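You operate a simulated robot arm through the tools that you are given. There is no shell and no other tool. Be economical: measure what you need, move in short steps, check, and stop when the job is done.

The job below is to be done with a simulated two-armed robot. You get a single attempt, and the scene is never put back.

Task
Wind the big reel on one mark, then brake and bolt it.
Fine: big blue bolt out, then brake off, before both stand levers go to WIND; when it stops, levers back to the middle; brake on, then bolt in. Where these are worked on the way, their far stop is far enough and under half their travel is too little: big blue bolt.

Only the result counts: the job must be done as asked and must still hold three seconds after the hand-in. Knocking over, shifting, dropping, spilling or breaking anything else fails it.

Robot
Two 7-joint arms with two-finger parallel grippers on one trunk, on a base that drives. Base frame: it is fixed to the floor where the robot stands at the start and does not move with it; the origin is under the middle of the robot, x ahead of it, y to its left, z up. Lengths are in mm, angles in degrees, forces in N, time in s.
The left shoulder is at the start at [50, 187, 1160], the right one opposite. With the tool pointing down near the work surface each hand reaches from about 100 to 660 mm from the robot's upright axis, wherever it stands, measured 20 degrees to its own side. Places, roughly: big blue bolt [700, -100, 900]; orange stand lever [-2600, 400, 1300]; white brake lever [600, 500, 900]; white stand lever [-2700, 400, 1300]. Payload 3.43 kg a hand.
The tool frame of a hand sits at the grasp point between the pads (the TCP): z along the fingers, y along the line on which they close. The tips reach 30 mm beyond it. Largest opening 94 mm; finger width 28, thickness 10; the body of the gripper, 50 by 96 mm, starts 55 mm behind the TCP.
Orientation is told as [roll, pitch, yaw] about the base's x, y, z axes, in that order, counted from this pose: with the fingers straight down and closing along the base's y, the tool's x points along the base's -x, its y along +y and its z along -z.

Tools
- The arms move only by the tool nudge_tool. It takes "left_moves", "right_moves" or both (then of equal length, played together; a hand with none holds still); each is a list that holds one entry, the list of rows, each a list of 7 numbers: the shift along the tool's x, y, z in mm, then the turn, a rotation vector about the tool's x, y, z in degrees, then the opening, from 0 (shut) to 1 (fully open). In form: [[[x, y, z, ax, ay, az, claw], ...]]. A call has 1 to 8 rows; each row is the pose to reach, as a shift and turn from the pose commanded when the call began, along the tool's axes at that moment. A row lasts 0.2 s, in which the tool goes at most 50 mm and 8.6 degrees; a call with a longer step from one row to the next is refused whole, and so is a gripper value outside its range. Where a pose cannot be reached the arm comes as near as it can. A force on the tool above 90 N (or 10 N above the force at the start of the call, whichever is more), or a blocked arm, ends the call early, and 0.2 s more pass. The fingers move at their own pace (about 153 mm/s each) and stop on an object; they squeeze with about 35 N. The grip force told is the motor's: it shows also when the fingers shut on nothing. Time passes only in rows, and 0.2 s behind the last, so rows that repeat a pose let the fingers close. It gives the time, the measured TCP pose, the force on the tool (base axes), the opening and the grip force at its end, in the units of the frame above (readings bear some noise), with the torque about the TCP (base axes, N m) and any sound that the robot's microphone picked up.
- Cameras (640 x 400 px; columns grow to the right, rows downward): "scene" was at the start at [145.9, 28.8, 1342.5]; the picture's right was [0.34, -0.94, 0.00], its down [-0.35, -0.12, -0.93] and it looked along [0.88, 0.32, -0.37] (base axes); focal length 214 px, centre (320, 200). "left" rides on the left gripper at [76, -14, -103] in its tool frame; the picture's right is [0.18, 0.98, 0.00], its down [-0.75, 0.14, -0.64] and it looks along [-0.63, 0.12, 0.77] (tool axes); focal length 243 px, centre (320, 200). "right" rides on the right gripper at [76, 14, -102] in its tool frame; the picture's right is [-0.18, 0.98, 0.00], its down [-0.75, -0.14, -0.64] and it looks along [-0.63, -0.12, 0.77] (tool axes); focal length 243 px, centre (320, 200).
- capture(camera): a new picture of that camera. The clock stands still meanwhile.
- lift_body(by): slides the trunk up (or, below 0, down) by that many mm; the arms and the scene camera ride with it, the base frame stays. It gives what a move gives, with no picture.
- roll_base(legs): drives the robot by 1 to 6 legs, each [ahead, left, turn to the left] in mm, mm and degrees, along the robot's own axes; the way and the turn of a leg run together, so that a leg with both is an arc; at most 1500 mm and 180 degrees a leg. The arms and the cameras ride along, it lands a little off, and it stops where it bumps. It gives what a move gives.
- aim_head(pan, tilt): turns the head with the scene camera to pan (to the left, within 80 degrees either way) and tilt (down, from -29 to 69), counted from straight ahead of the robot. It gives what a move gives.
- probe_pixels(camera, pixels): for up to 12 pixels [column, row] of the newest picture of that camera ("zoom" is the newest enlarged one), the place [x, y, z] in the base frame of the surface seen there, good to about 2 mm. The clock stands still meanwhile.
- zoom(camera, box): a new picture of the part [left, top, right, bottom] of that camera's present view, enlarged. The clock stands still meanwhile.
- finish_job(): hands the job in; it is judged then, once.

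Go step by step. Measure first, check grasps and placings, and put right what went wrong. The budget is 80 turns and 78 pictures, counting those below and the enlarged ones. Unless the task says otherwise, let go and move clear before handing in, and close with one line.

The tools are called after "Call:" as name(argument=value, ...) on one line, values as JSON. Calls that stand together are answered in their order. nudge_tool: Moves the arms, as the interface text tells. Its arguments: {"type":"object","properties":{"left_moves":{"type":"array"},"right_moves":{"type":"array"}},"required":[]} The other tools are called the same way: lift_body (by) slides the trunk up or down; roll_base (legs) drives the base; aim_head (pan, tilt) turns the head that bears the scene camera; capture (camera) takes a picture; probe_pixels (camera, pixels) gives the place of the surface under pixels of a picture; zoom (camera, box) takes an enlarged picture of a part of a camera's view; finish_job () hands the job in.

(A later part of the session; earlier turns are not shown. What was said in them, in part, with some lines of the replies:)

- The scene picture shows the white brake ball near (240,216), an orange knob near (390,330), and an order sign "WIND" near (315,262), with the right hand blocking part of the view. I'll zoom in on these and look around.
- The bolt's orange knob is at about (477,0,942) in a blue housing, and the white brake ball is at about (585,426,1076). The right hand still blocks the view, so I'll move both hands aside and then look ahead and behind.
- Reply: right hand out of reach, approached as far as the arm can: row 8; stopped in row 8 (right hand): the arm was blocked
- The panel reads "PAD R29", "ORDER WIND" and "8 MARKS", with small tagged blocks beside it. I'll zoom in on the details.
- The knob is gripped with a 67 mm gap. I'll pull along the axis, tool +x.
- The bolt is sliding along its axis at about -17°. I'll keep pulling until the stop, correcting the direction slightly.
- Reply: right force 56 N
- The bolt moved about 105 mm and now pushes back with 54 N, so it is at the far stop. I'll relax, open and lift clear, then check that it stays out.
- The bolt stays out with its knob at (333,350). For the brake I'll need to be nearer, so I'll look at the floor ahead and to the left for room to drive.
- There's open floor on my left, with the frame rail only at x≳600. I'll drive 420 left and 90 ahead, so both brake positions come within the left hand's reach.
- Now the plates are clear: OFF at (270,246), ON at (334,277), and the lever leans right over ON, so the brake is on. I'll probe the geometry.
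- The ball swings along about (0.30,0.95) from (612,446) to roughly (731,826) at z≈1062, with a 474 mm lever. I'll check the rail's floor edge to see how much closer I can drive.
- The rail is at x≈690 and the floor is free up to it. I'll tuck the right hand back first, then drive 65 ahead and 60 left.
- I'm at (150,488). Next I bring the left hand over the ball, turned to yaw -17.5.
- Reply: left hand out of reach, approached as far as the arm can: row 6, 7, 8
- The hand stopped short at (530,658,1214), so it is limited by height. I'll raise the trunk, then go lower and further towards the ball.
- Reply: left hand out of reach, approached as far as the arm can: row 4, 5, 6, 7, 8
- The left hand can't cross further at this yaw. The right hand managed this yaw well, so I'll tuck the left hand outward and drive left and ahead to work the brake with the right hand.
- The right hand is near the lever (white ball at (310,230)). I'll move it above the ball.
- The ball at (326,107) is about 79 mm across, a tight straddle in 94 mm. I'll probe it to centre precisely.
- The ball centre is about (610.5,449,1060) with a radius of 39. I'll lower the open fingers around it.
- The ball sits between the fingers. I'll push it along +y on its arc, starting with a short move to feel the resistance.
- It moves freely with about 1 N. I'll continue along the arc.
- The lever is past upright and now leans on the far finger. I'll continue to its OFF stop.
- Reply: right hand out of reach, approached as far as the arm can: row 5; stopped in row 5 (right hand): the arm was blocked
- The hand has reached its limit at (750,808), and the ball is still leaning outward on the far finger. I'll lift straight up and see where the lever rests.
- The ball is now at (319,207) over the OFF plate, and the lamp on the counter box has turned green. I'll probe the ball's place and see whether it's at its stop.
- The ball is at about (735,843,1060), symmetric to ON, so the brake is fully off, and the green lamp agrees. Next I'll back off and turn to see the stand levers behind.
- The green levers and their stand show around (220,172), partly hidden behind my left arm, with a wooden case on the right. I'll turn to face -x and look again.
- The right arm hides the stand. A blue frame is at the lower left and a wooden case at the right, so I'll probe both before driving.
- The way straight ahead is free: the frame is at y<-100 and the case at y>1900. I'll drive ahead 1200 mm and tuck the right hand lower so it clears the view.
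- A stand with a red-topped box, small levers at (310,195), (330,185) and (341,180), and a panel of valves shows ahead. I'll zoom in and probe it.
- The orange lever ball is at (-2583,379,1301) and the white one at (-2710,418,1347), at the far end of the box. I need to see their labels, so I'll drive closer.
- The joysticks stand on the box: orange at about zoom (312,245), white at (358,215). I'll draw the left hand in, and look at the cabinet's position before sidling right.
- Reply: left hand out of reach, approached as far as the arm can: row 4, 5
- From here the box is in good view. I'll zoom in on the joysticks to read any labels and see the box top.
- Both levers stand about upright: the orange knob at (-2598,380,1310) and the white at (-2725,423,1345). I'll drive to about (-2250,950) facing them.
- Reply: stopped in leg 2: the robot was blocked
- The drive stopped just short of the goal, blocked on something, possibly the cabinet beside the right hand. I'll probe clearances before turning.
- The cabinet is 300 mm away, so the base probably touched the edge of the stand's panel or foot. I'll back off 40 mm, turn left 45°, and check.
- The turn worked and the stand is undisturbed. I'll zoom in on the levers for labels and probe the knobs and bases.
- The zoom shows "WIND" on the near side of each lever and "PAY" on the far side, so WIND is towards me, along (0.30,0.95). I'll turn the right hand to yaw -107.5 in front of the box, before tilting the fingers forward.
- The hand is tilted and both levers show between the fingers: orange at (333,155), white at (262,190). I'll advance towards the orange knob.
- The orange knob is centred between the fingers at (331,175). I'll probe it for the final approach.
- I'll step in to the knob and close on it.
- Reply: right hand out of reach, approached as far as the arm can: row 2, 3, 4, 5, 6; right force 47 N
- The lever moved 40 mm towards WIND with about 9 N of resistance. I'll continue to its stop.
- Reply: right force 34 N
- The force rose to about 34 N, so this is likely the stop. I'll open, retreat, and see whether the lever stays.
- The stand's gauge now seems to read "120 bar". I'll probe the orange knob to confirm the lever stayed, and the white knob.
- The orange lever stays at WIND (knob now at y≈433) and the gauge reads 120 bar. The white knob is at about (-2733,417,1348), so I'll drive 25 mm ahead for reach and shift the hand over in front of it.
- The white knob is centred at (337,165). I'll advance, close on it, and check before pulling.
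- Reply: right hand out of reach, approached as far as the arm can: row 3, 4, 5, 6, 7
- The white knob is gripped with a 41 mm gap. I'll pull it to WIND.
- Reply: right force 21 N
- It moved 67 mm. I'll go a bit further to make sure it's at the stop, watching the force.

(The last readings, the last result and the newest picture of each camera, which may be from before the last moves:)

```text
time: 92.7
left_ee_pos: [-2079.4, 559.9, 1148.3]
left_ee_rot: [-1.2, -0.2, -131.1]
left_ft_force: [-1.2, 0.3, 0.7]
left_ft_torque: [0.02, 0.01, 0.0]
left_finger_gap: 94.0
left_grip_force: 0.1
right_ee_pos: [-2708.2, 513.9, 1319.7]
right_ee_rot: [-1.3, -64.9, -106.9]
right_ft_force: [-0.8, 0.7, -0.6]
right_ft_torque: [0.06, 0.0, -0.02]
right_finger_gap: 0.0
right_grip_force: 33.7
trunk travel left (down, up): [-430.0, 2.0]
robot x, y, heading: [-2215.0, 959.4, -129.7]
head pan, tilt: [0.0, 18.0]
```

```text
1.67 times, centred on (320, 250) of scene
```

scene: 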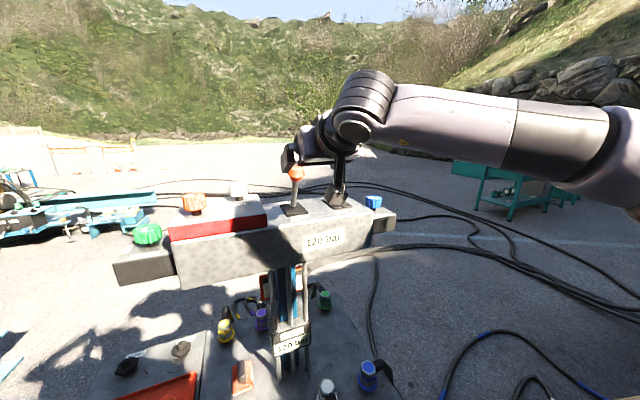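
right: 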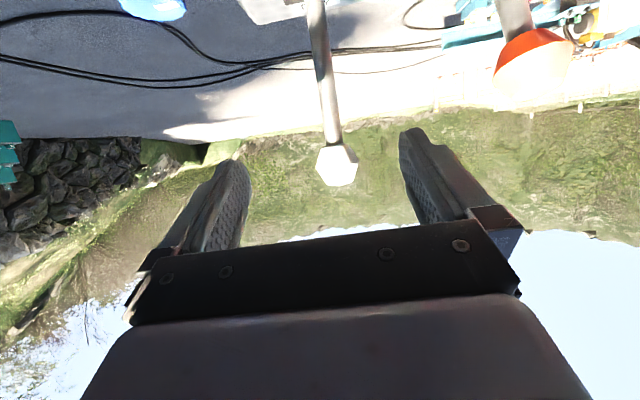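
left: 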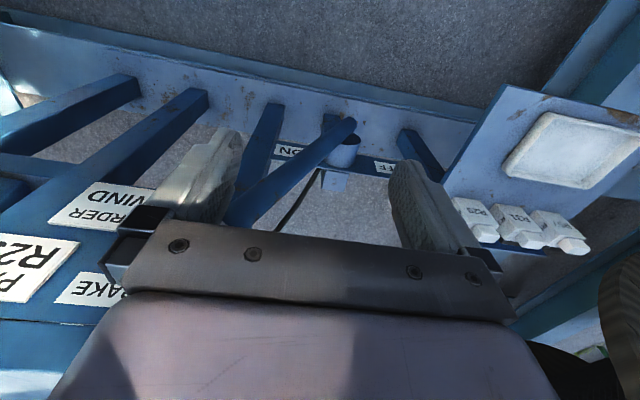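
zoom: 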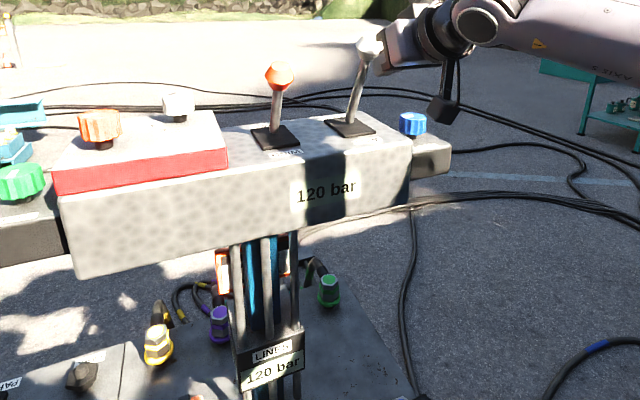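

The fingers slipped off at the end of travel, and the white lever leans to WIND like the orange one. I'll retreat a little while time passes, then measure both levers.

Call:
nudge_tool(right_moves=[[[-5, 0, -25, 0, 0, 0, 0.5], [-10, 0, -50, 0, 0, 0, 1], [-10, 0, -75, 0, 0, 0, 1], [-10, 0, -100, 0, 0, 0, 1], [-10, 0, -100, 0, 0, 0, 1], [-10, 0, -100, 0, 0, 0, 1], [-10, 0, -100, 0, 0, 0, 1], [-10, 0, -100, 0, 0, 0, 1]]])

Call:
capture(camera="right")

```text
time: 94.5
left_ee_pos: [-2080.3, 561.2, 1149.0]
left_ee_rot: [-1.2, -0.2, -131.1]
left_ft_force: [0.4, 0.9, 0.0]
left_ft_torque: [-0.05, 0.04, 0.01]
left_finger_gap: 94.0
left_grip_force: 0.0
right_ee_pos: [-2678.8, 596.8, 1373.2]
right_ee_rot: [-1.1, -65.0, -106.8]
right_ft_force: [0.6, -0.5, -0.5]
right_ft_torque: [0.0, -0.02, 0.01]
right_finger_gap: 94.0
right_grip_force: 0.1
trunk travel left (down, up): [-430.0, 2.0]
robot x, y, heading: [-2211.4, 960.4, -129.5]
head pan, tilt: [0.0, 18.0]
```

```text
17 pictures are left
```

right: 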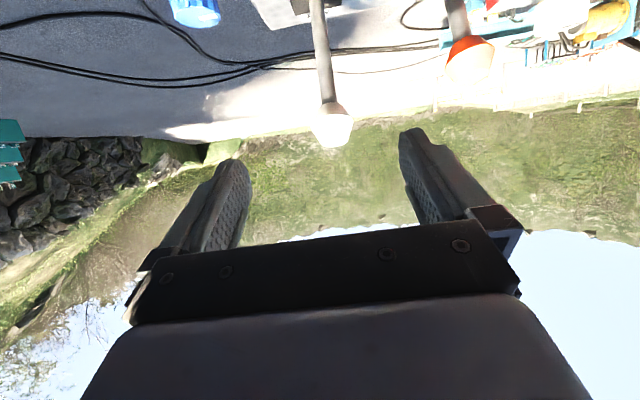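

Call:
probe_pixels(camera="right", pixels=[[332, 130], [318, 118], [347, 120], [325, 80], [470, 55], [458, 20]])

Call:
aim_head(pan=80, tilt=5)

Call:
capture(camera="scene")

```text
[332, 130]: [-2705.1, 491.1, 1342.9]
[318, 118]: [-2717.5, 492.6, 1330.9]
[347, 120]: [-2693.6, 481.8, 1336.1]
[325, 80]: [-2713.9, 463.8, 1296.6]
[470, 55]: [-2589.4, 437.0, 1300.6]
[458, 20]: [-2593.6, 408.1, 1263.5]
```

```text
time: 96.0
left_ee_pos: [-2081.2, 561.6, 1149.9]
left_ee_rot: [-1.3, -0.3, -131.2]
left_ft_force: [-0.7, 0.4, -0.4]
left_ft_torque: [-0.02, 0.01, -0.03]
left_finger_gap: 93.9
left_grip_force: 0.1
right_ee_pos: [-2678.3, 596.8, 1372.0]
right_ee_rot: [-1.0, -64.9, -106.9]
right_ft_force: [-0.1, -0.3, -0.3]
right_ft_torque: [0.01, 0.0, -0.01]
right_finger_gap: 94.1
right_grip_force: 0.1
trunk travel left (down, up): [-430.0, 2.0]
robot x, y, heading: [-2211.8, 957.2, -129.8]
head pan, tilt: [80.0, 5.0]
```

```text
16 pictures are left
```

scene: 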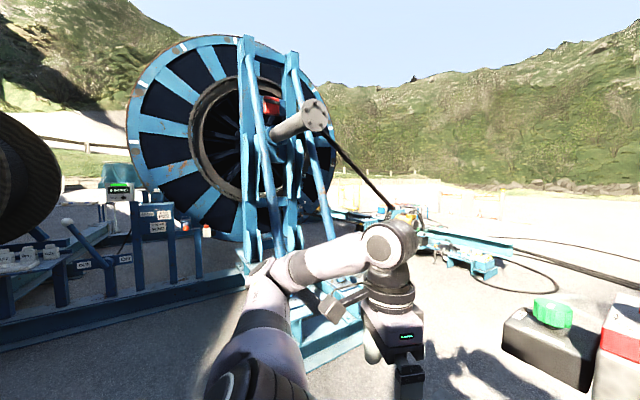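

Both levers are at WIND (white knob y≈485, orange y≈430), and from here I can see the reel and the counter at (118,190). I'll zoom in on the counter.

Call:
zoom(camera="scene", box=[60, 170, 220, 270])

```text
4.00 times, centred on (140, 220) of scene
```

zoom: 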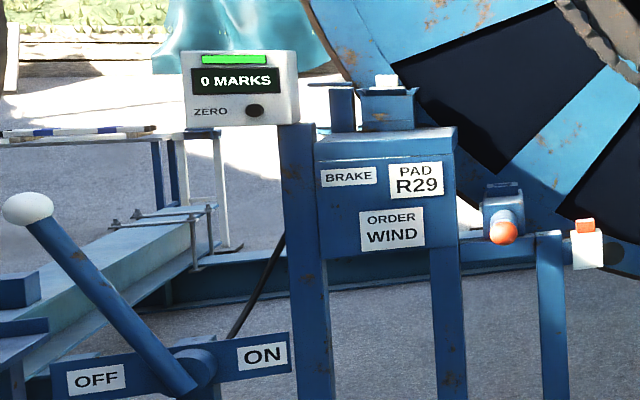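

The counter still reads 0 with the green lamp lit. I'll let a few seconds pass and check it again.

Call:
nudge_tool(right_moves=[[[0, 0, 0, 0, 0, 0, 1], [0, 0, 0, 0, 0, 0, 1], [0, 0, 0, 0, 0, 0, 1], [0, 0, 0, 0, 0, 0, 1], [0, 0, 0, 0, 0, 0, 1], [0, 0, 0, 0, 0, 0, 1], [0, 0, 0, 0, 0, 0, 1], [0, 0, 0, 0, 0, 0, 1]]])

Call:
zoom(camera="scene", box=[60, 120, 220, 270])

```text
time: 97.8
left_ee_pos: [-2080.4, 560.7, 1148.5]
left_ee_rot: [-1.2, -0.2, -131.2]
left_ft_force: [0.3, 0.2, 0.2]
left_ft_torque: [0.03, 0.02, 0.01]
left_finger_gap: 94.1
left_grip_force: 0.1
right_ee_pos: [-2680.1, 595.5, 1372.7]
right_ee_rot: [-1.1, -64.9, -106.8]
right_ft_force: [0.3, 0.4, -0.5]
right_ft_torque: [0.04, 0.01, -0.02]
right_finger_gap: 94.2
right_grip_force: 0.1
trunk travel left (down, up): [-430.0, 2.0]
robot x, y, heading: [-2211.7, 958.5, -129.8]
head pan, tilt: [80.0, 5.0]
```

```text
2.67 times, centred on (140, 195) of scene
```

zoom: 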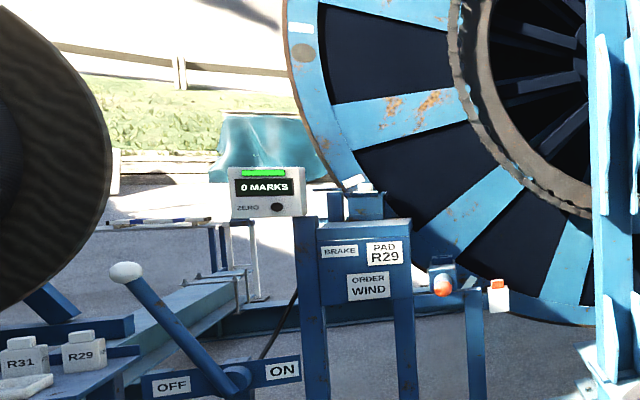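

Comparing spoke corners, (159,186) before and (153,178) now, shows the reel is turning slowly. I'll wait more.

Call:
nudge_tool(right_moves=[[[0, 0, 0, 0, 0, 0, 1], [0, 0, 0, 0, 0, 0, 1], [0, 0, 0, 0, 0, 0, 1], [0, 0, 0, 0, 0, 0, 1], [0, 0, 0, 0, 0, 0, 1], [0, 0, 0, 0, 0, 0, 1], [0, 0, 0, 0, 0, 0, 1], [0, 0, 0, 0, 0, 0, 1]]])

Call:
nudge_tool(right_moves=[[[0, 0, 0, 0, 0, 0, 1], [0, 0, 0, 0, 0, 0, 1], [0, 0, 0, 0, 0, 0, 1], [0, 0, 0, 0, 0, 0, 1], [0, 0, 0, 0, 0, 0, 1], [0, 0, 0, 0, 0, 0, 1], [0, 0, 0, 0, 0, 0, 1], [0, 0, 0, 0, 0, 0, 1]]])

Call:
zoom(camera="scene", box=[60, 120, 220, 270])

```text
time: 99.6
left_ee_pos: [-2080.5, 560.8, 1149.0]
left_ee_rot: [-1.1, -0.2, -131.3]
left_ft_force: [-0.4, -0.1, 0.9]
left_ft_torque: [0.0, 0.0, -0.02]
left_finger_gap: 93.8
left_grip_force: 0.0
right_ee_pos: [-2678.4, 596.2, 1372.7]
right_ee_rot: [-1.0, -64.9, -106.8]
right_ft_force: [0.0, -0.2, -0.6]
right_ft_torque: [-0.01, -0.03, -0.01]
right_finger_gap: 94.0
right_grip_force: 0.1
trunk travel left (down, up): [-430.0, 2.0]
robot x, y, heading: [-2213.7, 956.3, -129.8]
head pan, tilt: [80.0, 5.0]
```

```text
time: 101.4
left_ee_pos: [-2080.3, 561.3, 1149.2]
left_ee_rot: [-1.3, -0.2, -131.2]
left_ft_force: [-0.4, -0.9, -0.1]
left_ft_torque: [-0.01, -0.01, 0.02]
left_finger_gap: 94.1
left_grip_force: 0.2
right_ee_pos: [-2678.8, 595.9, 1372.8]
right_ee_rot: [-1.0, -64.9, -106.8]
right_ft_force: [-0.6, -0.2, 0.0]
right_ft_torque: [-0.02, 0.01, -0.01]
right_finger_gap: 94.0
right_grip_force: 0.0
trunk travel left (down, up): [-430.0, 2.0]
robot x, y, heading: [-2211.7, 957.9, -129.9]
head pan, tilt: [80.0, 5.0]
```

```text
2.67 times, centred on (140, 195) of scene
```

zoom: 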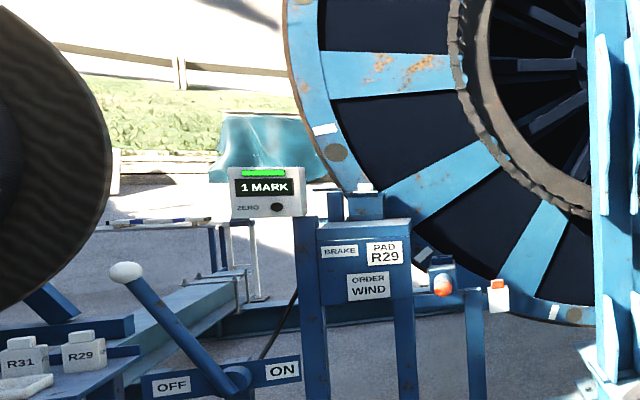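

The counter now reads "1 MARK". I'll close the hand on the white knob now and check that the reel has stopped before returning the levers.

Call:
nudge_tool(right_moves=[[[-6, 2, 40, 0, 0, 0, 1], [-11, 4, 80, 0, 0, 0, 1], [-16, 6, 117, 0, 0, 0, 1], [-16, 6, 119, 0, 0, 0, 1], [-16, 6, 119, 0, 0, 0, 0], [-16, 6, 119, 0, 0, 0, 0], [-16, 6, 119, 0, 0, 0, 0]]])

Call:
zoom(camera="scene", box=[60, 120, 220, 270])

```text
time: 103.0
left_ee_pos: [-2079.1, 560.5, 1149.6]
left_ee_rot: [-1.2, -0.1, -131.0]
left_ft_force: [-0.8, 0.6, 0.7]
left_ft_torque: [0.04, -0.05, 0.01]
left_finger_gap: 93.9
left_grip_force: 0.1
right_ee_pos: [-2706.6, 485.8, 1337.2]
right_ee_rot: [-1.3, -65.1, -106.4]
right_ft_force: [5.6, -0.7, 1.0]
right_ft_torque: [0.06, 0.02, 0.3]
right_finger_gap: 41.4
right_grip_force: 44.9
trunk travel left (down, up): [-430.0, 2.0]
robot x, y, heading: [-2214.2, 957.2, -129.7]
head pan, tilt: [80.0, 5.0]
```

```text
2.67 times, centred on (140, 195) of scene
```

zoom: 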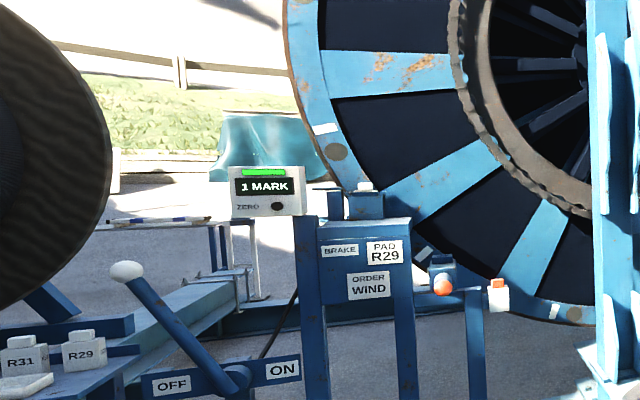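

The picture is unchanged from the last one, so the reel has stopped at 1 mark. I'll return the white lever to the middle.

Call:
nudge_tool(right_moves=[[[-6, 0, 6, 0, 0, 0, 0], [-12.7, 0, 12, 0, 0, 0, 0], [-23, 0, 24.5, 0, 0, 0, 0], [-32.5, 0, 37.8, 0, 0, 0, 0], [-40.2, 0, 50.7, 0, 0, 0, 0], [-40.2, 0, 50.7, 0, 0, 0, 0]]])

Call:
capture(camera="right")

Call:
probe_pixels(camera="right", pixels=[[312, 100], [315, 130], [308, 60], [306, 40], [318, 175]])

```text
time: 104.4
left_ee_pos: [-2078.3, 560.4, 1149.0]
left_ee_rot: [-1.2, -0.2, -131.2]
left_ft_force: [0.1, 0.6, 0.3]
left_ft_torque: [-0.01, 0.0, -0.04]
left_finger_gap: 93.9
left_grip_force: 0.2
right_ee_pos: [-2723.7, 432.3, 1352.7]
right_ee_rot: [-1.6, -65.1, -106.2]
right_ft_force: [11.2, 2.8, 1.4]
right_ft_torque: [1.11, -0.11, 0.34]
right_finger_gap: 41.4
right_grip_force: 44.7
right hand out of reach, approached as far as the arm can: row 5, 6
trunk travel left (down, up): [-430.0, 2.0]
robot x, y, heading: [-2211.3, 956.0, -129.7]
head pan, tilt: [80.0, 5.0]
```

```text
11 pictures are left
```

right: 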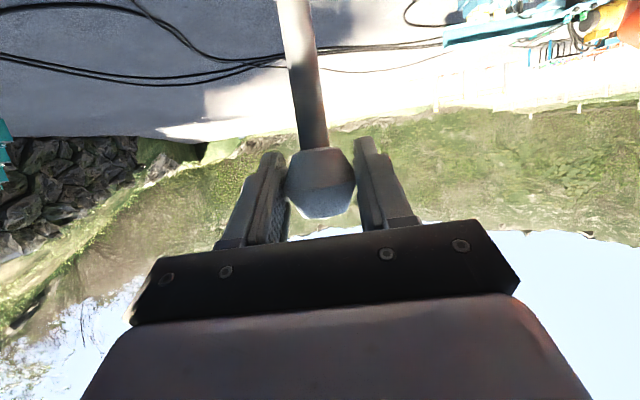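

```text
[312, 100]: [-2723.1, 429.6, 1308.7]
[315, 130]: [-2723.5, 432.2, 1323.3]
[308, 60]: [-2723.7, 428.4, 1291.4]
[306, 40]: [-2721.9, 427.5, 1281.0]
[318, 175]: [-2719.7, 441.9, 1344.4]
```

The white stick still leans about 6° towards WIND (y from 427.5 to 432.2 over 42 mm), because the arm ran out of reach. I'll open, drive 18 mm closer, re-grip and finish the push.

Call:
nudge_tool(right_moves=[[[5, 0, -8, 0, 0, 0, 1], [5, 0, -8, 0, 0, 0, 1]]])

Call:
roll_base(legs=[[18, 0, 0]])

```text
time: 105.0
left_ee_pos: [-2079.3, 560.5, 1150.1]
left_ee_rot: [-1.3, 0.1, -131.3]
left_ft_force: [-0.3, 0.4, 0.4]
left_ft_torque: [-0.01, 0.03, -0.02]
left_finger_gap: 93.9
left_grip_force: 0.1
right_ee_pos: [-2724.2, 442.2, 1349.6]
right_ee_rot: [-1.2, -65.0, -106.8]
right_ft_force: [-1.1, 0.1, -0.1]
right_ft_torque: [0.0, -0.02, 0.0]
right_finger_gap: 93.9
right_grip_force: 0.0
trunk travel left (down, up): [-430.0, 2.0]
robot x, y, heading: [-2215.3, 954.1, -129.6]
head pan, tilt: [80.0, 5.0]
```

```text
time: 105.8
left_ee_pos: [-2093.3, 546.6, 1150.1]
left_ee_rot: [-1.2, 0.0, -131.3]
left_ft_force: [-0.1, -0.6, -1.1]
left_ft_torque: [-0.02, -0.02, 0.02]
left_finger_gap: 94.3
left_grip_force: 0.0
right_ee_pos: [-2734.8, 426.5, 1348.2]
right_ee_rot: [-1.1, -64.9, -106.8]
right_ft_force: [-0.3, 0.6, -1.0]
right_ft_torque: [-0.03, -0.02, 0.0]
right_finger_gap: 93.9
right_grip_force: 0.1
trunk travel left (down, up): [-430.0, 2.0]
robot x, y, heading: [-2227.0, 945.5, -129.6]
head pan, tilt: [80.0, 5.0]
```

I'm now closer, with the TCP at (-2735,426). I'll close on the knob, push the last ~11 mm, open and retreat, then look.

Call:
nudge_tool(right_moves=[[[0, 4, 0, 0, 0, 0, 1], [0, 4, 0, 0, 0, 0, 0], [0, 4, 0, 0, 0, 0, 0], [0, 4, 0, 0, 0, 0, 0], [-2.5, 4, 5, 0, 0, 0, 0], [-4.7, 4, 10, 0, 0, 0, 0], [-4.7, 4, 10, 0, 0, 0, 0]]])

Call:
nudge_tool(right_moves=[[[0, 0, 0, 0, 0, 0, 1], [0, 0, 0, 0, 0, 0, 1], [0, 0, -30, 0, 0, 0, 1], [0, 0, -70, 0, 0, 0, 1], [-10, 20, -110, 0, 0, 0, 1], [-10, 60, -120, 0, 0, 0, 1], [-10, 95, -125, 0, 0, 0, 1], [-10, 125, -125, 0, 0, 0, 1]]])

Call:
capture(camera="right")

```text
time: 107.4
left_ee_pos: [-2088.8, 547.3, 1149.3]
left_ee_rot: [-1.4, -0.2, -131.1]
left_ft_force: [-0.4, 0.4, 0.2]
left_ft_torque: [0.02, 0.03, -0.02]
left_finger_gap: 94.0
left_grip_force: 0.1
right_ee_pos: [-2729.8, 415.8, 1351.6]
right_ee_rot: [-1.6, -65.1, -106.1]
right_ft_force: [19.4, 4.6, 0.4]
right_ft_torque: [1.18, -0.4, 0.26]
right_finger_gap: 41.4
right_grip_force: 45.1
trunk travel left (down, up): [-430.0, 2.0]
robot x, y, heading: [-2225.6, 943.1, -129.8]
head pan, tilt: [80.0, 5.0]
```

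```text
time: 109.2
left_ee_pos: [-2090.2, 547.4, 1148.5]
left_ee_rot: [-1.2, -0.2, -131.1]
left_ft_force: [0.7, 0.8, -0.2]
left_ft_torque: [0.02, 0.06, 0.02]
left_finger_gap: 93.9
left_grip_force: 0.0
right_ee_pos: [-2580.5, 482.4, 1409.8]
right_ee_rot: [-1.2, -65.0, -106.7]
right_ft_force: [-0.2, -0.1, 0.2]
right_ft_torque: [0.01, 0.02, -0.02]
right_finger_gap: 94.0
right_grip_force: 0.0
trunk travel left (down, up): [-430.0, 2.0]
robot x, y, heading: [-2222.3, 944.4, -129.7]
head pan, tilt: [80.0, 5.0]
```

```text
10 pictures are left
```

right: 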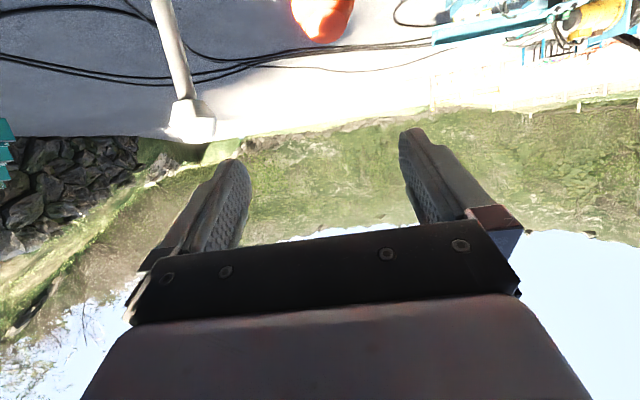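

Call:
probe_pixels(camera="right", pixels=[[183, 85], [178, 60], [170, 30], [190, 122], [320, 22], [300, 15], [345, 10]])

```text
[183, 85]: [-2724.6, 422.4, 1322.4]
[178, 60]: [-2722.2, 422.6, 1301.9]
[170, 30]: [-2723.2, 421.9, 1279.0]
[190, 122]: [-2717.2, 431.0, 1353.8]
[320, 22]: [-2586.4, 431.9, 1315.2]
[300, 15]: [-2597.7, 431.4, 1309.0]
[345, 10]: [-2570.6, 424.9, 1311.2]
```

The white stick now reads vertical (y≈422 at all heights). Next is the orange lever: I'll straddle its knob at about (-2586,420,1300), grip, and push it back about 46 mm.

Call:
nudge_tool(right_moves=[[[10, 8, 0, 0, 0, 0, 1], [35, 14, 25, 0, 0, 0, 1], [60, 14, 60, 0, 0, 0, 1], [81, 14, 91, 0, 0, 0, 1], [81, 14, 91, 0, 0, 0, 1], [81, 14, 91, 0, 0, 0, 0], [81, 14, 91, 0, 0, 0, 0], [81, 14, 91, 0, 0, 0, 0]]])

```text
time: 111.0
left_ee_pos: [-2090.4, 546.9, 1149.3]
left_ee_rot: [-1.2, -0.2, -131.1]
left_ft_force: [-0.6, -0.7, 0.9]
left_ft_torque: [0.0, -0.02, -0.04]
left_finger_gap: 93.9
left_grip_force: 0.0
right_ee_pos: [-2581.2, 433.0, 1300.1]
right_ee_rot: [-1.2, -65.0, -106.5]
right_ft_force: [5.5, -1.5, -0.3]
right_ft_torque: [-0.02, -0.06, 0.3]
right_finger_gap: 41.1
right_grip_force: 45.1
trunk travel left (down, up): [-430.0, 2.0]
robot x, y, heading: [-2221.7, 944.3, -129.4]
head pan, tilt: [80.0, 5.0]
```

The orange knob is gripped with a 41 mm gap. I'll push it back to the middle and check the stick.

Call:
nudge_tool(right_moves=[[[-7, 0, 9, 0, 0, 0, 0], [-14, 0, 18, 0, 0, 0, 0], [-21, 0, 27.5, 0, 0, 0, 0], [-28.5, 0, 37.5, 0, 0, 0, 0], [-28.5, 0, 37.5, 0, 0, 0, 0]]])

Call:
capture(camera="right")

Call:
probe_pixels(camera="right", pixels=[[312, 100], [315, 125], [308, 70], [304, 40], [318, 175]])

```text
time: 112.2
left_ee_pos: [-2089.5, 549.6, 1149.6]
left_ee_rot: [-1.2, -0.3, -131.1]
left_ft_force: [0.4, -0.3, 0.4]
left_ft_torque: [0.01, -0.03, 0.01]
left_finger_gap: 94.2
left_grip_force: 0.0
right_ee_pos: [-2595.1, 390.8, 1311.4]
right_ee_rot: [-1.4, -65.3, -106.5]
right_ft_force: [8.3, 4.8, 13.5]
right_ft_torque: [0.88, -0.2, 0.04]
right_finger_gap: 41.2
right_grip_force: 44.9
trunk travel left (down, up): [-430.0, 2.0]
robot x, y, heading: [-2224.6, 942.6, -129.9]
head pan, tilt: [80.0, 5.0]
```

```text
9 pictures are left
```

right: 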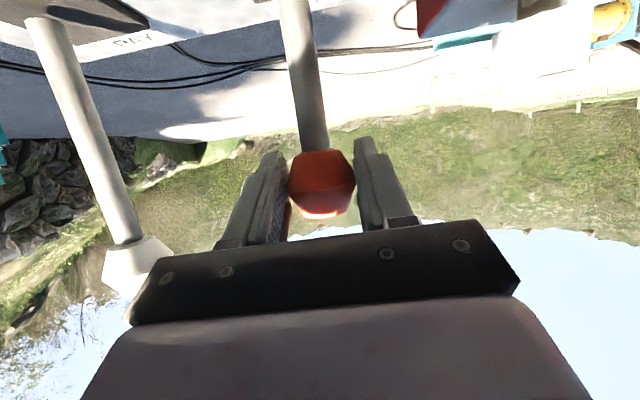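

```text
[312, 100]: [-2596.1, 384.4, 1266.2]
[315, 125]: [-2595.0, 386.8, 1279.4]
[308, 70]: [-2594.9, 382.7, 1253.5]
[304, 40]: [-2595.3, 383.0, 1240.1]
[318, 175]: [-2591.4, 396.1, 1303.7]
```

The orange stick is still about 3.5° off (386.8 against 382.2 at z≈1279). I'll push 7 mm more, then open and retreat.

Call:
nudge_tool(right_moves=[[[-1.5, 0, 3, 0, 0, 0, 0], [-3, 0, 6.5, 0, 0, 0, 0], [-3, 0, 6.5, 0, 0, 0, 0]]])

Call:
nudge_tool(right_moves=[[[0, 0, 0, 0, 0, 0, 1], [0, 0, 0, 0, 0, 0, 1], [0, 0, -35, 0, 0, 0, 1], [0, 0, -75, 0, 0, 0, 1], [0, 0, -115, 0, 0, 0, 1], [0, -30, -155, 0, 0, 0, 1]]])

Call:
capture(camera="right")

```text
time: 113.0
left_ee_pos: [-2089.5, 548.8, 1149.2]
left_ee_rot: [-1.2, -0.4, -131.1]
left_ft_force: [0.2, 0.0, 0.6]
left_ft_torque: [-0.02, 0.02, -0.01]
left_finger_gap: 93.9
left_grip_force: 0.0
right_ee_pos: [-2596.6, 384.2, 1310.8]
right_ee_rot: [-1.4, -65.3, -106.5]
right_ft_force: [10.6, 9.4, 15.0]
right_ft_torque: [0.95, -0.37, 0.22]
right_finger_gap: 41.3
right_grip_force: 44.7
trunk travel left (down, up): [-430.0, 2.0]
robot x, y, heading: [-2223.5, 943.0, -129.4]
head pan, tilt: [80.0, 5.0]
```

```text
time: 114.4
left_ee_pos: [-2092.8, 548.6, 1149.7]
left_ee_rot: [-1.1, -0.1, -131.2]
left_ft_force: [-0.2, 0.4, 0.3]
left_ft_torque: [0.0, 0.02, -0.01]
left_finger_gap: 94.1
left_grip_force: 0.0
right_ee_pos: [-2586.9, 527.1, 1376.1]
right_ee_rot: [-1.0, -65.0, -106.9]
right_ft_force: [0.0, 0.8, -0.7]
right_ft_torque: [0.01, -0.02, -0.01]
right_finger_gap: 94.2
right_grip_force: 0.1
trunk travel left (down, up): [-430.0, 2.0]
robot x, y, heading: [-2224.8, 942.1, -129.9]
head pan, tilt: [80.0, 5.0]
```

```text
8 pictures are left
```

right: 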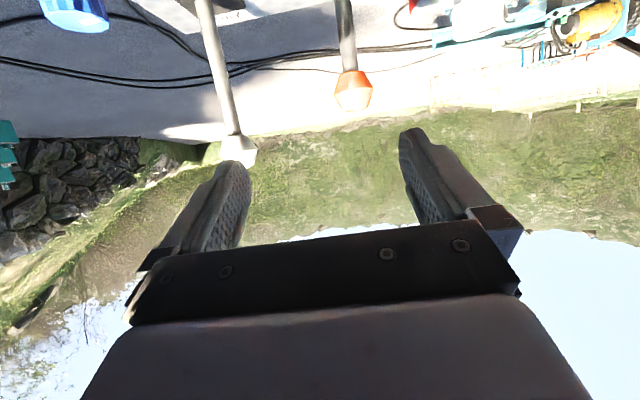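

I'll probe both sticks to confirm that they're upright, and at the same time bring the right hand back to pointing down, away from the box.

Call:
probe_pixels(camera="right", pixels=[[349, 60], [346, 30], [344, 10], [229, 115], [222, 80], [212, 40], [353, 95]])

Call:
nudge_tool(right_moves=[[[0, 0, -25, 0, 8, 0, 1], [0, 0, -50, 0, 16, 0, 1], [0, 0, -75, 0, 24, 0, 1], [0, 0, -95, 0, 32, 0, 1], [0, 0, -110, 0, 40, 0, 1], [20, 0, -120, 0, 48, 0, 1], [50, 0, -125, 0, 56, 0, 1], [90, 0, -125, 0, 64, 0, 1]]])

```text
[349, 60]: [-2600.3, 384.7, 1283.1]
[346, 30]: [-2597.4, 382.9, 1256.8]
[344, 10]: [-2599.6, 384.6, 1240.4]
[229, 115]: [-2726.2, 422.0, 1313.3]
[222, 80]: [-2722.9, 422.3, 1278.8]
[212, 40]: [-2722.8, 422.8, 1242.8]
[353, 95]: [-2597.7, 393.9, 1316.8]
```

```text
time: 116.2
left_ee_pos: [-2091.7, 545.5, 1149.2]
left_ee_rot: [-1.2, 0.0, -131.2]
left_ft_force: [-0.3, 0.0, 0.0]
left_ft_torque: [-0.02, -0.01, 0.0]
left_finger_gap: 93.9
left_grip_force: 0.0
right_ee_pos: [-2541.2, 667.4, 1345.4]
right_ee_rot: [-0.4, -0.8, -107.8]
right_ft_force: [-0.4, 0.4, -0.5]
right_ft_torque: [-0.01, 0.02, -0.01]
right_finger_gap: 93.8
right_grip_force: 0.2
trunk travel left (down, up): [-430.0, 2.0]
robot x, y, heading: [-2224.4, 944.2, -129.6]
head pan, tilt: [80.0, 5.0]
```

Both sticks are upright (orange y≈384, white y≈422 at all heights). I'll tuck the right hand and drive back to the brake by the way I came.

Call:
nudge_tool(right_moves=[[[30, -4, 5, 0, 0, 4.9, 1], [60, -8, 15, 0, 0, 9.8, 1], [90, -13, 35, 0, 0, 14.6, 1], [115, -17, 60, 0, 0, 19.5, 1], [140, -21, 88, 0, 0, 24.4, 1], [160, -25, 116, 0, 0, 29.3, 1], [175, -29, 143, 0, 0, 34.1, 1], [191, -33, 170, 0, 0, 39, 1]]])

Call:
roll_base(legs=[[-50, 0, 0], [0, 0, -48], [-1100, 60, 0], [-1050, 250, 0]])

```text
time: 118.0
left_ee_pos: [-2092.4, 546.8, 1148.3]
left_ee_rot: [-1.2, -0.2, -131.2]
left_ft_force: [0.5, 0.1, -0.3]
left_ft_torque: [0.03, -0.02, 0.03]
left_finger_gap: 93.9
left_grip_force: 0.0
right_ee_pos: [-2514.4, 856.9, 1171.2]
right_ee_rot: [0.3, -1.1, -147.0]
right_ft_force: [0.2, 0.6, 0.0]
right_ft_torque: [0.0, 0.01, 0.0]
right_finger_gap: 93.9
right_grip_force: 0.0
trunk travel left (down, up): [-430.0, 2.0]
robot x, y, heading: [-2226.4, 941.1, -129.5]
head pan, tilt: [80.0, 5.0]
```

```text
time: 131.5
left_ee_pos: [-231.1, 395.2, 1150.2]
left_ee_rot: [-1.2, -0.2, -179.1]
left_ft_force: [-0.3, -0.4, -0.1]
left_ft_torque: [-0.01, -0.03, 0.0]
left_finger_gap: 94.3
left_grip_force: 0.1
right_ee_pos: [-286.4, 914.8, 1172.0]
right_ee_rot: [0.3, -1.1, 165.4]
right_ft_force: [-0.5, 0.0, 0.2]
right_ft_torque: [0.02, 0.0, 0.03]
right_finger_gap: 94.1
right_grip_force: 0.1
trunk travel left (down, up): [-430.0, 2.0]
robot x, y, heading: [-26.5, 763.4, -177.5]
head pan, tilt: [80.0, 5.0]
```

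I'm at (-26,763). I'll turn back round to face the brake and move up to x≈192.

Call:
roll_base(legs=[[0, 0, -100], [0, 0, -82], [215, 0, 0]])

Call:
aim_head(pan=5, tilt=30)

Call:
capture(camera="scene")

```text
time: 140.8
left_ee_pos: [392.9, 1134.9, 1149.0]
left_ee_rot: [-1.3, 0.0, 1.0]
left_ft_force: [-0.2, -0.3, 0.0]
left_ft_torque: [-0.04, 0.02, 0.02]
left_finger_gap: 94.0
left_grip_force: 0.0
right_ee_pos: [445.9, 614.2, 1171.8]
right_ee_rot: [0.2, -1.0, -14.7]
right_ft_force: [0.9, -0.2, -1.4]
right_ft_torque: [0.0, 0.02, 0.03]
right_finger_gap: 94.1
right_grip_force: 0.0
trunk travel left (down, up): [-430.0, 2.0]
robot x, y, heading: [191.0, 769.6, 2.5]
head pan, tilt: [80.0, 5.0]
```

```text
time: 142.3
left_ee_pos: [391.2, 1133.4, 1150.5]
left_ee_rot: [-1.1, -0.2, 0.9]
left_ft_force: [0.6, -0.1, -0.1]
left_ft_torque: [-0.01, 0.01, -0.03]
left_finger_gap: 94.0
left_grip_force: 0.1
right_ee_pos: [445.6, 613.8, 1172.1]
right_ee_rot: [0.2, -1.0, -14.6]
right_ft_force: [0.2, -0.4, 0.1]
right_ft_torque: [-0.01, 0.0, 0.0]
right_finger_gap: 93.7
right_grip_force: 0.2
trunk travel left (down, up): [-430.0, 2.0]
robot x, y, heading: [186.2, 770.1, 2.4]
head pan, tilt: [5.0, 30.0]
```

```text
7 pictures are left
```

scene: 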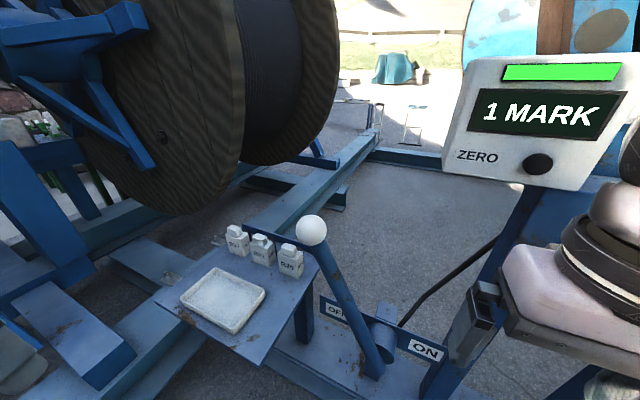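

The counter still shows 1 MARK and the lever is at OFF with the ball at (311,230). I'll probe the ball, then move 40 ahead and 80 left so that the right hand can straddle it.

Call:
probe_pixels(camera="scene", pixels=[[311, 230], [300, 230], [322, 230], [311, 219], [311, 241]])

Call:
roll_base(legs=[[0, 80, 0], [40, 0, -2]])

```text
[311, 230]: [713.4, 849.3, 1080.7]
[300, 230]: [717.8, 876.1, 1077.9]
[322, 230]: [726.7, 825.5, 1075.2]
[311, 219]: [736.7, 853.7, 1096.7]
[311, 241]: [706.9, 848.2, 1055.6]
```

```text
time: 144.2
left_ee_pos: [443.2, 1209.9, 1149.1]
left_ee_rot: [-1.2, -0.1, -1.0]
left_ft_force: [0.0, -0.3, 0.1]
left_ft_torque: [-0.02, 0.03, -0.01]
left_finger_gap: 94.1
left_grip_force: 0.1
right_ee_pos: [477.3, 687.3, 1170.7]
right_ee_rot: [0.2, -1.0, -16.7]
right_ft_force: [0.6, -0.1, -0.9]
right_ft_torque: [0.0, 0.03, -0.01]
right_finger_gap: 93.9
right_grip_force: 0.1
trunk travel left (down, up): [-430.0, 2.0]
robot x, y, heading: [221.8, 848.1, 0.3]
head pan, tilt: [5.0, 30.0]
```

The ball centre is about (745,854,1060). I'll bring the right hand above it.

Call:
nudge_tool(right_moves=[[[-26, 29, 2, 0, 0, 0.2, 1], [-52, 59, 5, 0, 0, 0.4, 1], [-78, 88, 7, 0, 0, 0.6, 1], [-104, 118, 10, 0, 0, 0.8, 1], [-131, 147, 12, 0, 0, 1, 1], [-157, 177, 15, 0, 0, 1.2, 1], [-183, 206, 18, 0, 0, 1.5, 1], [-209, 236, 20, 0, 0, 1.7, 1]]])

Call:
capture(camera="right")

```text
time: 145.9
left_ee_pos: [440.5, 1209.1, 1149.2]
left_ee_rot: [-1.3, -0.2, -1.0]
left_ft_force: [-0.5, 0.3, 0.4]
left_ft_torque: [-0.02, -0.02, -0.01]
left_finger_gap: 94.2
left_grip_force: 0.1
right_ee_pos: [747.2, 854.5, 1155.7]
right_ee_rot: [0.2, -1.1, -18.1]
right_ft_force: [0.6, 0.3, -1.5]
right_ft_torque: [-0.03, -0.01, 0.02]
right_finger_gap: 93.8
right_grip_force: 0.0
trunk travel left (down, up): [-430.0, 2.0]
robot x, y, heading: [222.9, 852.1, 0.2]
head pan, tilt: [5.0, 30.0]
```

```text
6 pictures are left
```

right: 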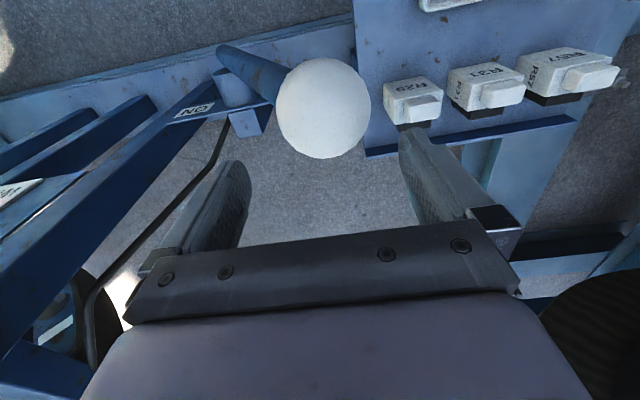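

The ball is centred at (323,107). I'll lower around it and start pushing back towards ON along the arc.

Call:
nudge_tool(right_moves=[[[3, 0, 25, 0, 0, 0, 1], [3, 0, 50, 0, 0, 0, 1], [3, 0, 75, 0, 0, 0, 1], [3, 0, 91, 0, 0, 0, 1], [3, 0, 91, 0, 0, 0, 1]]])

Call:
nudge_tool(right_moves=[[[0, -12, -3, 0, 0, 0, 1], [0, -30, -10, 0, 0, 0, 1], [0, -55, -19, 0, 0, 0, 1], [0, -80, -27, 0, 0, 0, 1], [0, -110, -34, 0, 0, 0, 1], [0, -140, -40, 0, 0, 0, 1], [0, -170, -43, 0, 0, 0, 1], [0, -200, -45, 0, 0, 0, 1]]])

```text
time: 147.2
left_ee_pos: [441.2, 1209.6, 1149.0]
left_ee_rot: [-1.2, -0.2, -1.1]
left_ft_force: [0.4, -0.2, -0.1]
left_ft_torque: [0.0, 0.03, -0.01]
left_finger_gap: 94.0
left_grip_force: 0.1
right_ee_pos: [743.1, 853.6, 1064.9]
right_ee_rot: [0.3, -1.0, -18.4]
right_ft_force: [-1.2, 0.1, 0.0]
right_ft_torque: [0.01, 0.0, -0.02]
right_finger_gap: 94.0
right_grip_force: 0.1
trunk travel left (down, up): [-430.0, 2.0]
robot x, y, heading: [224.5, 853.8, 0.7]
head pan, tilt: [5.0, 30.0]
```

```text
time: 148.9
left_ee_pos: [441.2, 1208.5, 1149.4]
left_ee_rot: [-1.1, -0.1, -1.0]
left_ft_force: [0.4, 0.2, 0.4]
left_ft_torque: [-0.02, 0.01, -0.03]
left_finger_gap: 94.2
left_grip_force: 0.0
right_ee_pos: [678.4, 660.2, 1107.9]
right_ee_rot: [0.4, -1.0, -18.3]
right_ft_force: [-0.1, -0.4, 0.7]
right_ft_torque: [0.02, 0.01, 0.01]
right_finger_gap: 94.1
right_grip_force: 0.0
trunk travel left (down, up): [-430.0, 2.0]
robot x, y, heading: [225.4, 853.0, 0.5]
head pan, tilt: [5.0, 30.0]
```

The motion is smooth. I'll continue past upright towards ON.

Call:
nudge_tool(right_moves=[[[0, -28, 0, 0, 0, 0, 1], [0, -56, 2, 0, 0, 0, 1], [0, -84, 5, 0, 0, 0, 1], [0, -110, 10, 0, 0, 0, 1], [0, -135, 16, 0, 0, 0, 1], [0, -160, 23, 0, 0, 0, 1], [0, -185, 31, 0, 0, 0, 1], [0, -208, 39, 0, 0, 0, 1]]])

Call:
nudge_tool(right_moves=[[[0, -12, 4, 0, 0, 0, 1], [0, -22, 7, 0, 0, 0, 1], [0, -32, 10, 0, 0, 0, 1], [0, -38, 10, 0, 0, 0, 1]]])

Call:
capture(camera="right")

```text
time: 150.8
left_ee_pos: [440.9, 1207.6, 1149.1]
left_ee_rot: [-1.1, -0.2, -1.0]
left_ft_force: [0.7, -0.9, 1.4]
left_ft_torque: [-0.04, 0.01, 0.03]
left_finger_gap: 94.0
left_grip_force: 0.0
right_ee_pos: [617.0, 464.5, 1069.8]
right_ee_rot: [0.2, -1.0, -18.4]
right_ft_force: [-1.0, -3.2, -0.5]
right_ft_torque: [0.05, 0.04, 0.02]
right_finger_gap: 93.9
right_grip_force: 0.0
trunk travel left (down, up): [-430.0, 2.0]
robot x, y, heading: [222.6, 848.8, 0.3]
head pan, tilt: [5.0, 30.0]
```

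```text
time: 151.8
left_ee_pos: [443.4, 1213.9, 1146.1]
left_ee_rot: [-1.5, 0.0, -0.9]
left_ft_force: [-1.0, 0.5, 0.6]
left_ft_torque: [0.0, 0.0, 0.0]
left_finger_gap: 93.9
left_grip_force: 0.0
right_ee_pos: [608.6, 440.7, 1061.7]
right_ee_rot: [0.9, -1.3, -17.5]
right_ft_force: [18.3, 43.3, -1.8]
right_ft_torque: [-0.2, -0.15, 0.28]
right_finger_gap: 94.1
right_grip_force: 0.4
trunk travel left (down, up): [-430.0, 2.0]
robot x, y, heading: [221.7, 850.5, 0.6]
head pan, tilt: [5.0, 30.0]
```

```text
5 pictures are left
```

right: 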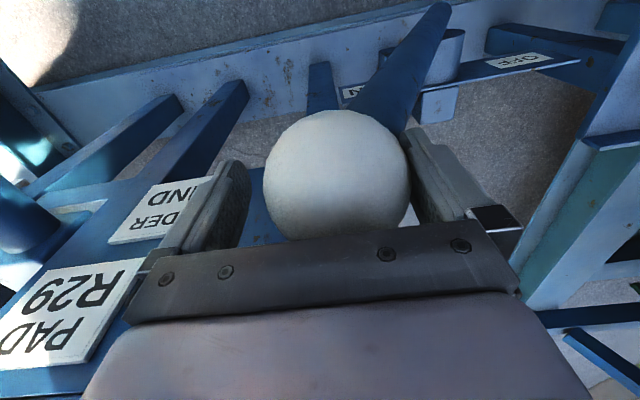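

The far finger pushes with about 47 N against the ON stop, so the brake is on. I'll ease off, lift clear and retract, then drive back to the bolt.

Call:
nudge_tool(right_moves=[[[0, 8, 0, 0, 0, 0, 1], [0, 9, -30, 0, 0, 0, 1], [0, 9, -70, 0, 0, 0, 1], [0, 9, -110, 0, 0, 0, 1], [40, 9, -115, 0, 0, 0, 1], [80, 9, -115, 0, 0, 0, 1], [110, 30, -115, 0, 0, 0, 1], [130, 60, -115, 0, 0, 0, 1]]])

Call:
roll_base(legs=[[-222, 0, 0], [0, -850, 0]])

Call:
aim_head(pan=15, tilt=25)

Call:
capture(camera="scene")

```text
time: 153.6
left_ee_pos: [441.9, 1209.7, 1149.7]
left_ee_rot: [-1.2, -0.1, -1.0]
left_ft_force: [0.2, 0.1, -0.3]
left_ft_torque: [-0.02, 0.01, -0.03]
left_finger_gap: 94.1
left_grip_force: 0.0
right_ee_pos: [496.3, 528.2, 1172.1]
right_ee_rot: [0.2, -1.1, -18.3]
right_ft_force: [1.3, 0.5, -0.1]
right_ft_torque: [0.0, 0.0, 0.0]
right_finger_gap: 94.0
right_grip_force: 0.1
trunk travel left (down, up): [-430.0, 2.0]
robot x, y, heading: [222.7, 851.0, 0.4]
head pan, tilt: [5.0, 30.0]
```

```text
time: 161.8
left_ee_pos: [220.8, 436.9, 1143.1]
left_ee_rot: [-2.7, -0.2, -1.4]
left_ft_force: [0.5, 0.6, 1.2]
left_ft_torque: [0.02, 0.0, -0.02]
left_finger_gap: 94.0
left_grip_force: 0.0
right_ee_pos: [273.6, -242.5, 1180.9]
right_ee_rot: [-1.0, -1.2, -18.2]
right_ft_force: [-0.7, -0.1, -0.6]
right_ft_torque: [0.03, 0.03, 0.0]
right_finger_gap: 93.7
right_grip_force: 0.0
trunk travel left (down, up): [-430.0, 2.0]
robot x, y, heading: [4.2, 58.9, 0.3]
head pan, tilt: [5.0, 30.0]
stopped in leg 2: the robot was blocked; the commanded pose is now the measured one
```

```text
time: 162.5
left_ee_pos: [223.1, 437.3, 1138.9]
left_ee_rot: [-2.8, -0.1, -1.4]
left_ft_force: [0.0, -1.0, 0.5]
left_ft_torque: [-0.04, 0.01, 0.01]
left_finger_gap: 94.0
left_grip_force: 0.0
right_ee_pos: [273.4, -242.9, 1179.7]
right_ee_rot: [-1.2, -1.3, -18.5]
right_ft_force: [0.5, -0.9, -0.3]
right_ft_torque: [-0.01, 0.03, -0.01]
right_finger_gap: 94.1
right_grip_force: 0.1
trunk travel left (down, up): [-430.0, 2.0]
robot x, y, heading: [4.1, 53.4, 0.0]
head pan, tilt: [15.0, 25.0]
```

```text
4 pictures are left
```

scene: 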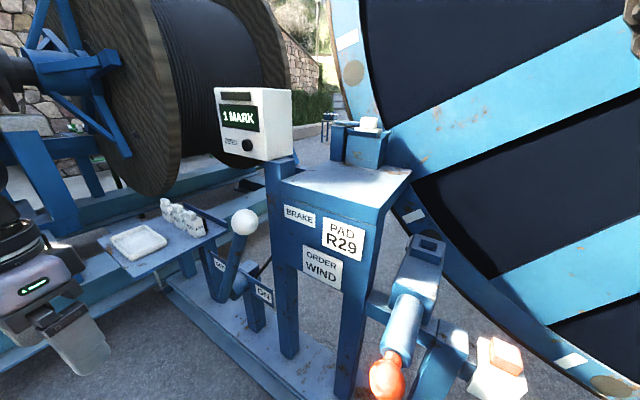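

The sidestep stopped at y=55, probably the right elbow near the big reel frame, and nothing looks disturbed. The counter reads 1 MARK, the lamp is off, the lever is at ON, and the knob is at (388,378). I'll probe it and bring the right hand above it.

Call:
probe_pixels(camera="scene", pixels=[[387, 378], [375, 378], [399, 380], [393, 357], [400, 330], [242, 222], [400, 300]])

Call:
nudge_tool(right_moves=[[[-3, 38, 8, 0, 0.2, 0.1, 1], [-7, 76, 20, -0.2, 0.4, 0.3, 1], [-10, 113, 40, -0.3, 0.6, 0.4, 1], [-14, 151, 60, -0.4, 0.8, 0.5, 1], [-17, 189, 80, -0.5, 1, 0.6, 1], [-21, 226, 100, -0.6, 1.2, 0.8, 1], [-24, 264, 120, -0.7, 1.4, 0.9, 1], [-27, 301, 140, -0.7, 1.6, 1, 1]]])

Call:
capture(camera="right")

```text
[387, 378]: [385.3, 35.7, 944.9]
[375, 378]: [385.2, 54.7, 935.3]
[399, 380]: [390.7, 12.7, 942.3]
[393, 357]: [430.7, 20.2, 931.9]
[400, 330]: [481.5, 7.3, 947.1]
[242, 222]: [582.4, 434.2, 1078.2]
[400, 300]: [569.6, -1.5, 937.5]
```

```text
time: 164.3
left_ee_pos: [223.2, 413.2, 1148.6]
left_ee_rot: [-1.2, -0.1, -1.4]
left_ft_force: [-0.2, -0.1, 0.6]
left_ft_torque: [-0.03, -0.03, 0.0]
left_finger_gap: 94.1
left_grip_force: 0.1
right_ee_pos: [397.3, 9.8, 1032.9]
right_ee_rot: [1.1, 0.7, -19.6]
right_ft_force: [-0.3, 0.5, 0.5]
right_ft_torque: [0.01, 0.0, 0.03]
right_finger_gap: 94.0
right_grip_force: 0.2
trunk travel left (down, up): [-430.0, 2.0]
robot x, y, heading: [3.7, 54.6, -0.1]
head pan, tilt: [15.0, 25.0]
```

```text
3 pictures are left
```

right: 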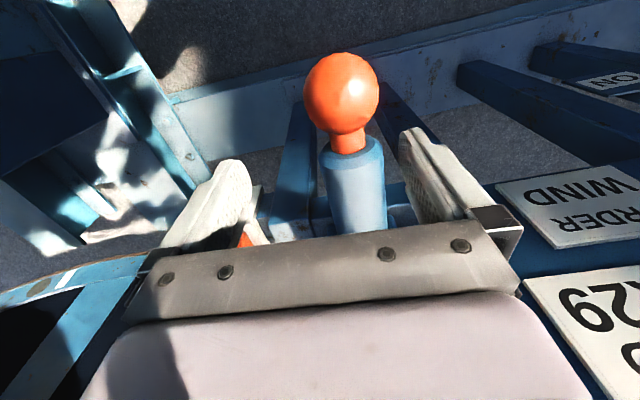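

The knob is at about (390,35,917). I'll centre, descend and close on it.

Call:
nudge_tool(right_moves=[[[8.7, 20, 10, 0, 0, 0, 1], [8.7, 20, 45, 0, 0, 0, 1], [8.7, 20, 85, 0, 0, 0, 1], [8.7, 20, 113, 0, 0, 0, 1], [8.7, 20, 113, 0, 0, 0, 1], [8.7, 20, 113, 0, 0, 0, 0], [8.7, 20, 113, 0, 0, 0, 0], [8.7, 20, 113, 0, 0, 0, 0]]])

```text
time: 166.1
left_ee_pos: [223.4, 411.8, 1148.5]
left_ee_rot: [-1.3, -0.1, -1.5]
left_ft_force: [-0.4, 0.7, 0.7]
left_ft_torque: [0.03, -0.01, -0.02]
left_finger_gap: 94.3
left_grip_force: 0.0
right_ee_pos: [394.0, 33.5, 921.7]
right_ee_rot: [1.0, 0.8, -19.5]
right_ft_force: [1.7, 3.1, -3.1]
right_ft_torque: [0.19, -0.42, 0.01]
right_finger_gap: 67.3
right_grip_force: 44.7
trunk travel left (down, up): [-430.0, 2.0]
robot x, y, heading: [3.2, 56.0, -0.1]
head pan, tilt: [15.0, 25.0]
5 turns are left
```

The knob is gripped at 67 mm. I'll push the bolt home along its axis, with one finishing push and a picture.

Call:
nudge_tool(right_moves=[[[-14, 0.5, 0, 0, 0, 0, 0], [-28, 1, 0, 0, 0, 0, 0], [-42, 1.5, 0, 0, 0, 0, 0], [-56, 2, 0, 0, 0, 0, 0], [-70, 2.6, 0, 0, 0, 0, 0], [-84, 3.1, 0, 0, 0, 0, 0], [-96, 3.5, 0, 0, 0, 0, 0], [-106, 3.9, 0, 0, 0, 0, 0]]])

Call:
nudge_tool(right_moves=[[[-3, 0, 0, 0, 0, 0, 0], [-6, 0, 0, 0, 0, 0, 0], [-8, 0, 0, 0, 0, 0, 0]]])

Call:
capture(camera="scene")

```text
time: 167.9
left_ee_pos: [220.5, 412.6, 1149.6]
left_ee_rot: [-1.3, -0.2, -1.4]
left_ft_force: [-0.2, 0.3, -0.3]
left_ft_torque: [-0.02, 0.0, 0.0]
left_finger_gap: 93.7
left_grip_force: 0.1
right_ee_pos: [496.3, 2.4, 922.4]
right_ee_rot: [1.3, 0.8, -19.5]
right_ft_force: [-4.6, 2.0, 16.9]
right_ft_torque: [-0.09, -0.06, 0.03]
right_finger_gap: 66.7
right_grip_force: 44.9
trunk travel left (down, up): [-430.0, 2.0]
robot x, y, heading: [3.0, 56.1, -0.2]
head pan, tilt: [15.0, 25.0]
```

```text
time: 168.7
left_ee_pos: [218.1, 413.2, 1150.3]
left_ee_rot: [-1.2, -0.4, -1.5]
left_ft_force: [-0.3, -0.6, 0.3]
left_ft_torque: [0.0, 0.0, 0.0]
left_finger_gap: 94.1
left_grip_force: 0.0
right_ee_pos: [496.9, 0.3, 922.0]
right_ee_rot: [1.0, 1.0, -19.3]
right_ft_force: [-34.2, 4.1, 18.2]
right_ft_torque: [-0.26, -0.53, -0.3]
right_finger_gap: 66.1
right_grip_force: 45.3
trunk travel left (down, up): [-430.0, 2.0]
robot x, y, heading: [1.6, 55.8, -0.2]
head pan, tilt: [15.0, 25.0]
```

```text
2 pictures are left
4 turns are left
```

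scene: 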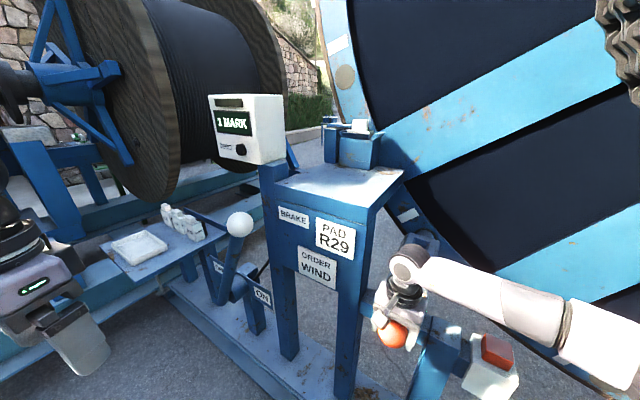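

The bolt went fully home to (497,0), its starting place, with 34 N against the stop. The counter reads 1 MARK and the brake lever is at ON. I'll ease off, open, lift clear and check.

Call:
nudge_tool(right_moves=[[[6, 0, 0, 0, 0, 0, 0], [6, 0, 0, 0, 0, 0, 1], [6, 0, 0, 0, 0, 0, 1], [6, 0, 0, 0, 0, 0, 1], [6, 0, -40, 0, 0, 0, 1], [6, 0, -80, 0, 0, 0, 1], [30, 0, -120, 0, 0, 0, 1], [70, 0, -140, 0, 0, 0, 1]]])

Call:
zoom(camera="scene", box=[200, 80, 520, 400])

```text
time: 170.5
left_ee_pos: [222.6, 412.9, 1149.2]
left_ee_rot: [-1.2, -0.2, -1.5]
left_ft_force: [0.7, -0.4, -0.1]
left_ft_torque: [0.0, -0.03, -0.02]
left_finger_gap: 93.7
left_grip_force: 0.0
right_ee_pos: [438.4, 20.4, 1063.7]
right_ee_rot: [1.1, 0.7, -19.6]
right_ft_force: [-0.1, -0.4, 0.4]
right_ft_torque: [0.03, 0.03, 0.0]
right_finger_gap: 94.2
right_grip_force: 0.1
trunk travel left (down, up): [-430.0, 2.0]
robot x, y, heading: [1.6, 55.9, -0.4]
head pan, tilt: [15.0, 25.0]
```

```text
1.25 times, centred on (360, 240) of scene
3 turns are left
```

zoom: 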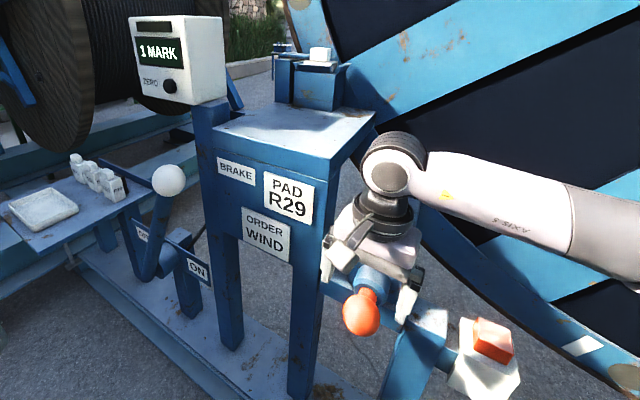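

The zoom shows the knob at (360,312) close to its collar, the brake at ON and 1 MARK. I'll probe the knob once to be sure the bolt is fully in.

Call:
probe_pixels(camera="zoom", pixels=[[360, 312], [348, 312], [374, 312], [368, 292], [168, 180]])

```text
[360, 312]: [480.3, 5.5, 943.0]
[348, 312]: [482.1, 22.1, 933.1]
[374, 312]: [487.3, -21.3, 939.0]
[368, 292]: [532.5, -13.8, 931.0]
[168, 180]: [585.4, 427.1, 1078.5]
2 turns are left
```

The knob reads (480,5,943), the same as at the start, so the bolt is fully in. The brake ball at (585,427) is at its ON place and the hands are clear, so I'm handing in.

Call:
finish_job()

```text
The job is handed in.
```

I wound the big reel on by one mark and the counter reads "1 MARK". Both stand levers are back in the middle, the brake is on, and the blue bolt is fully in.
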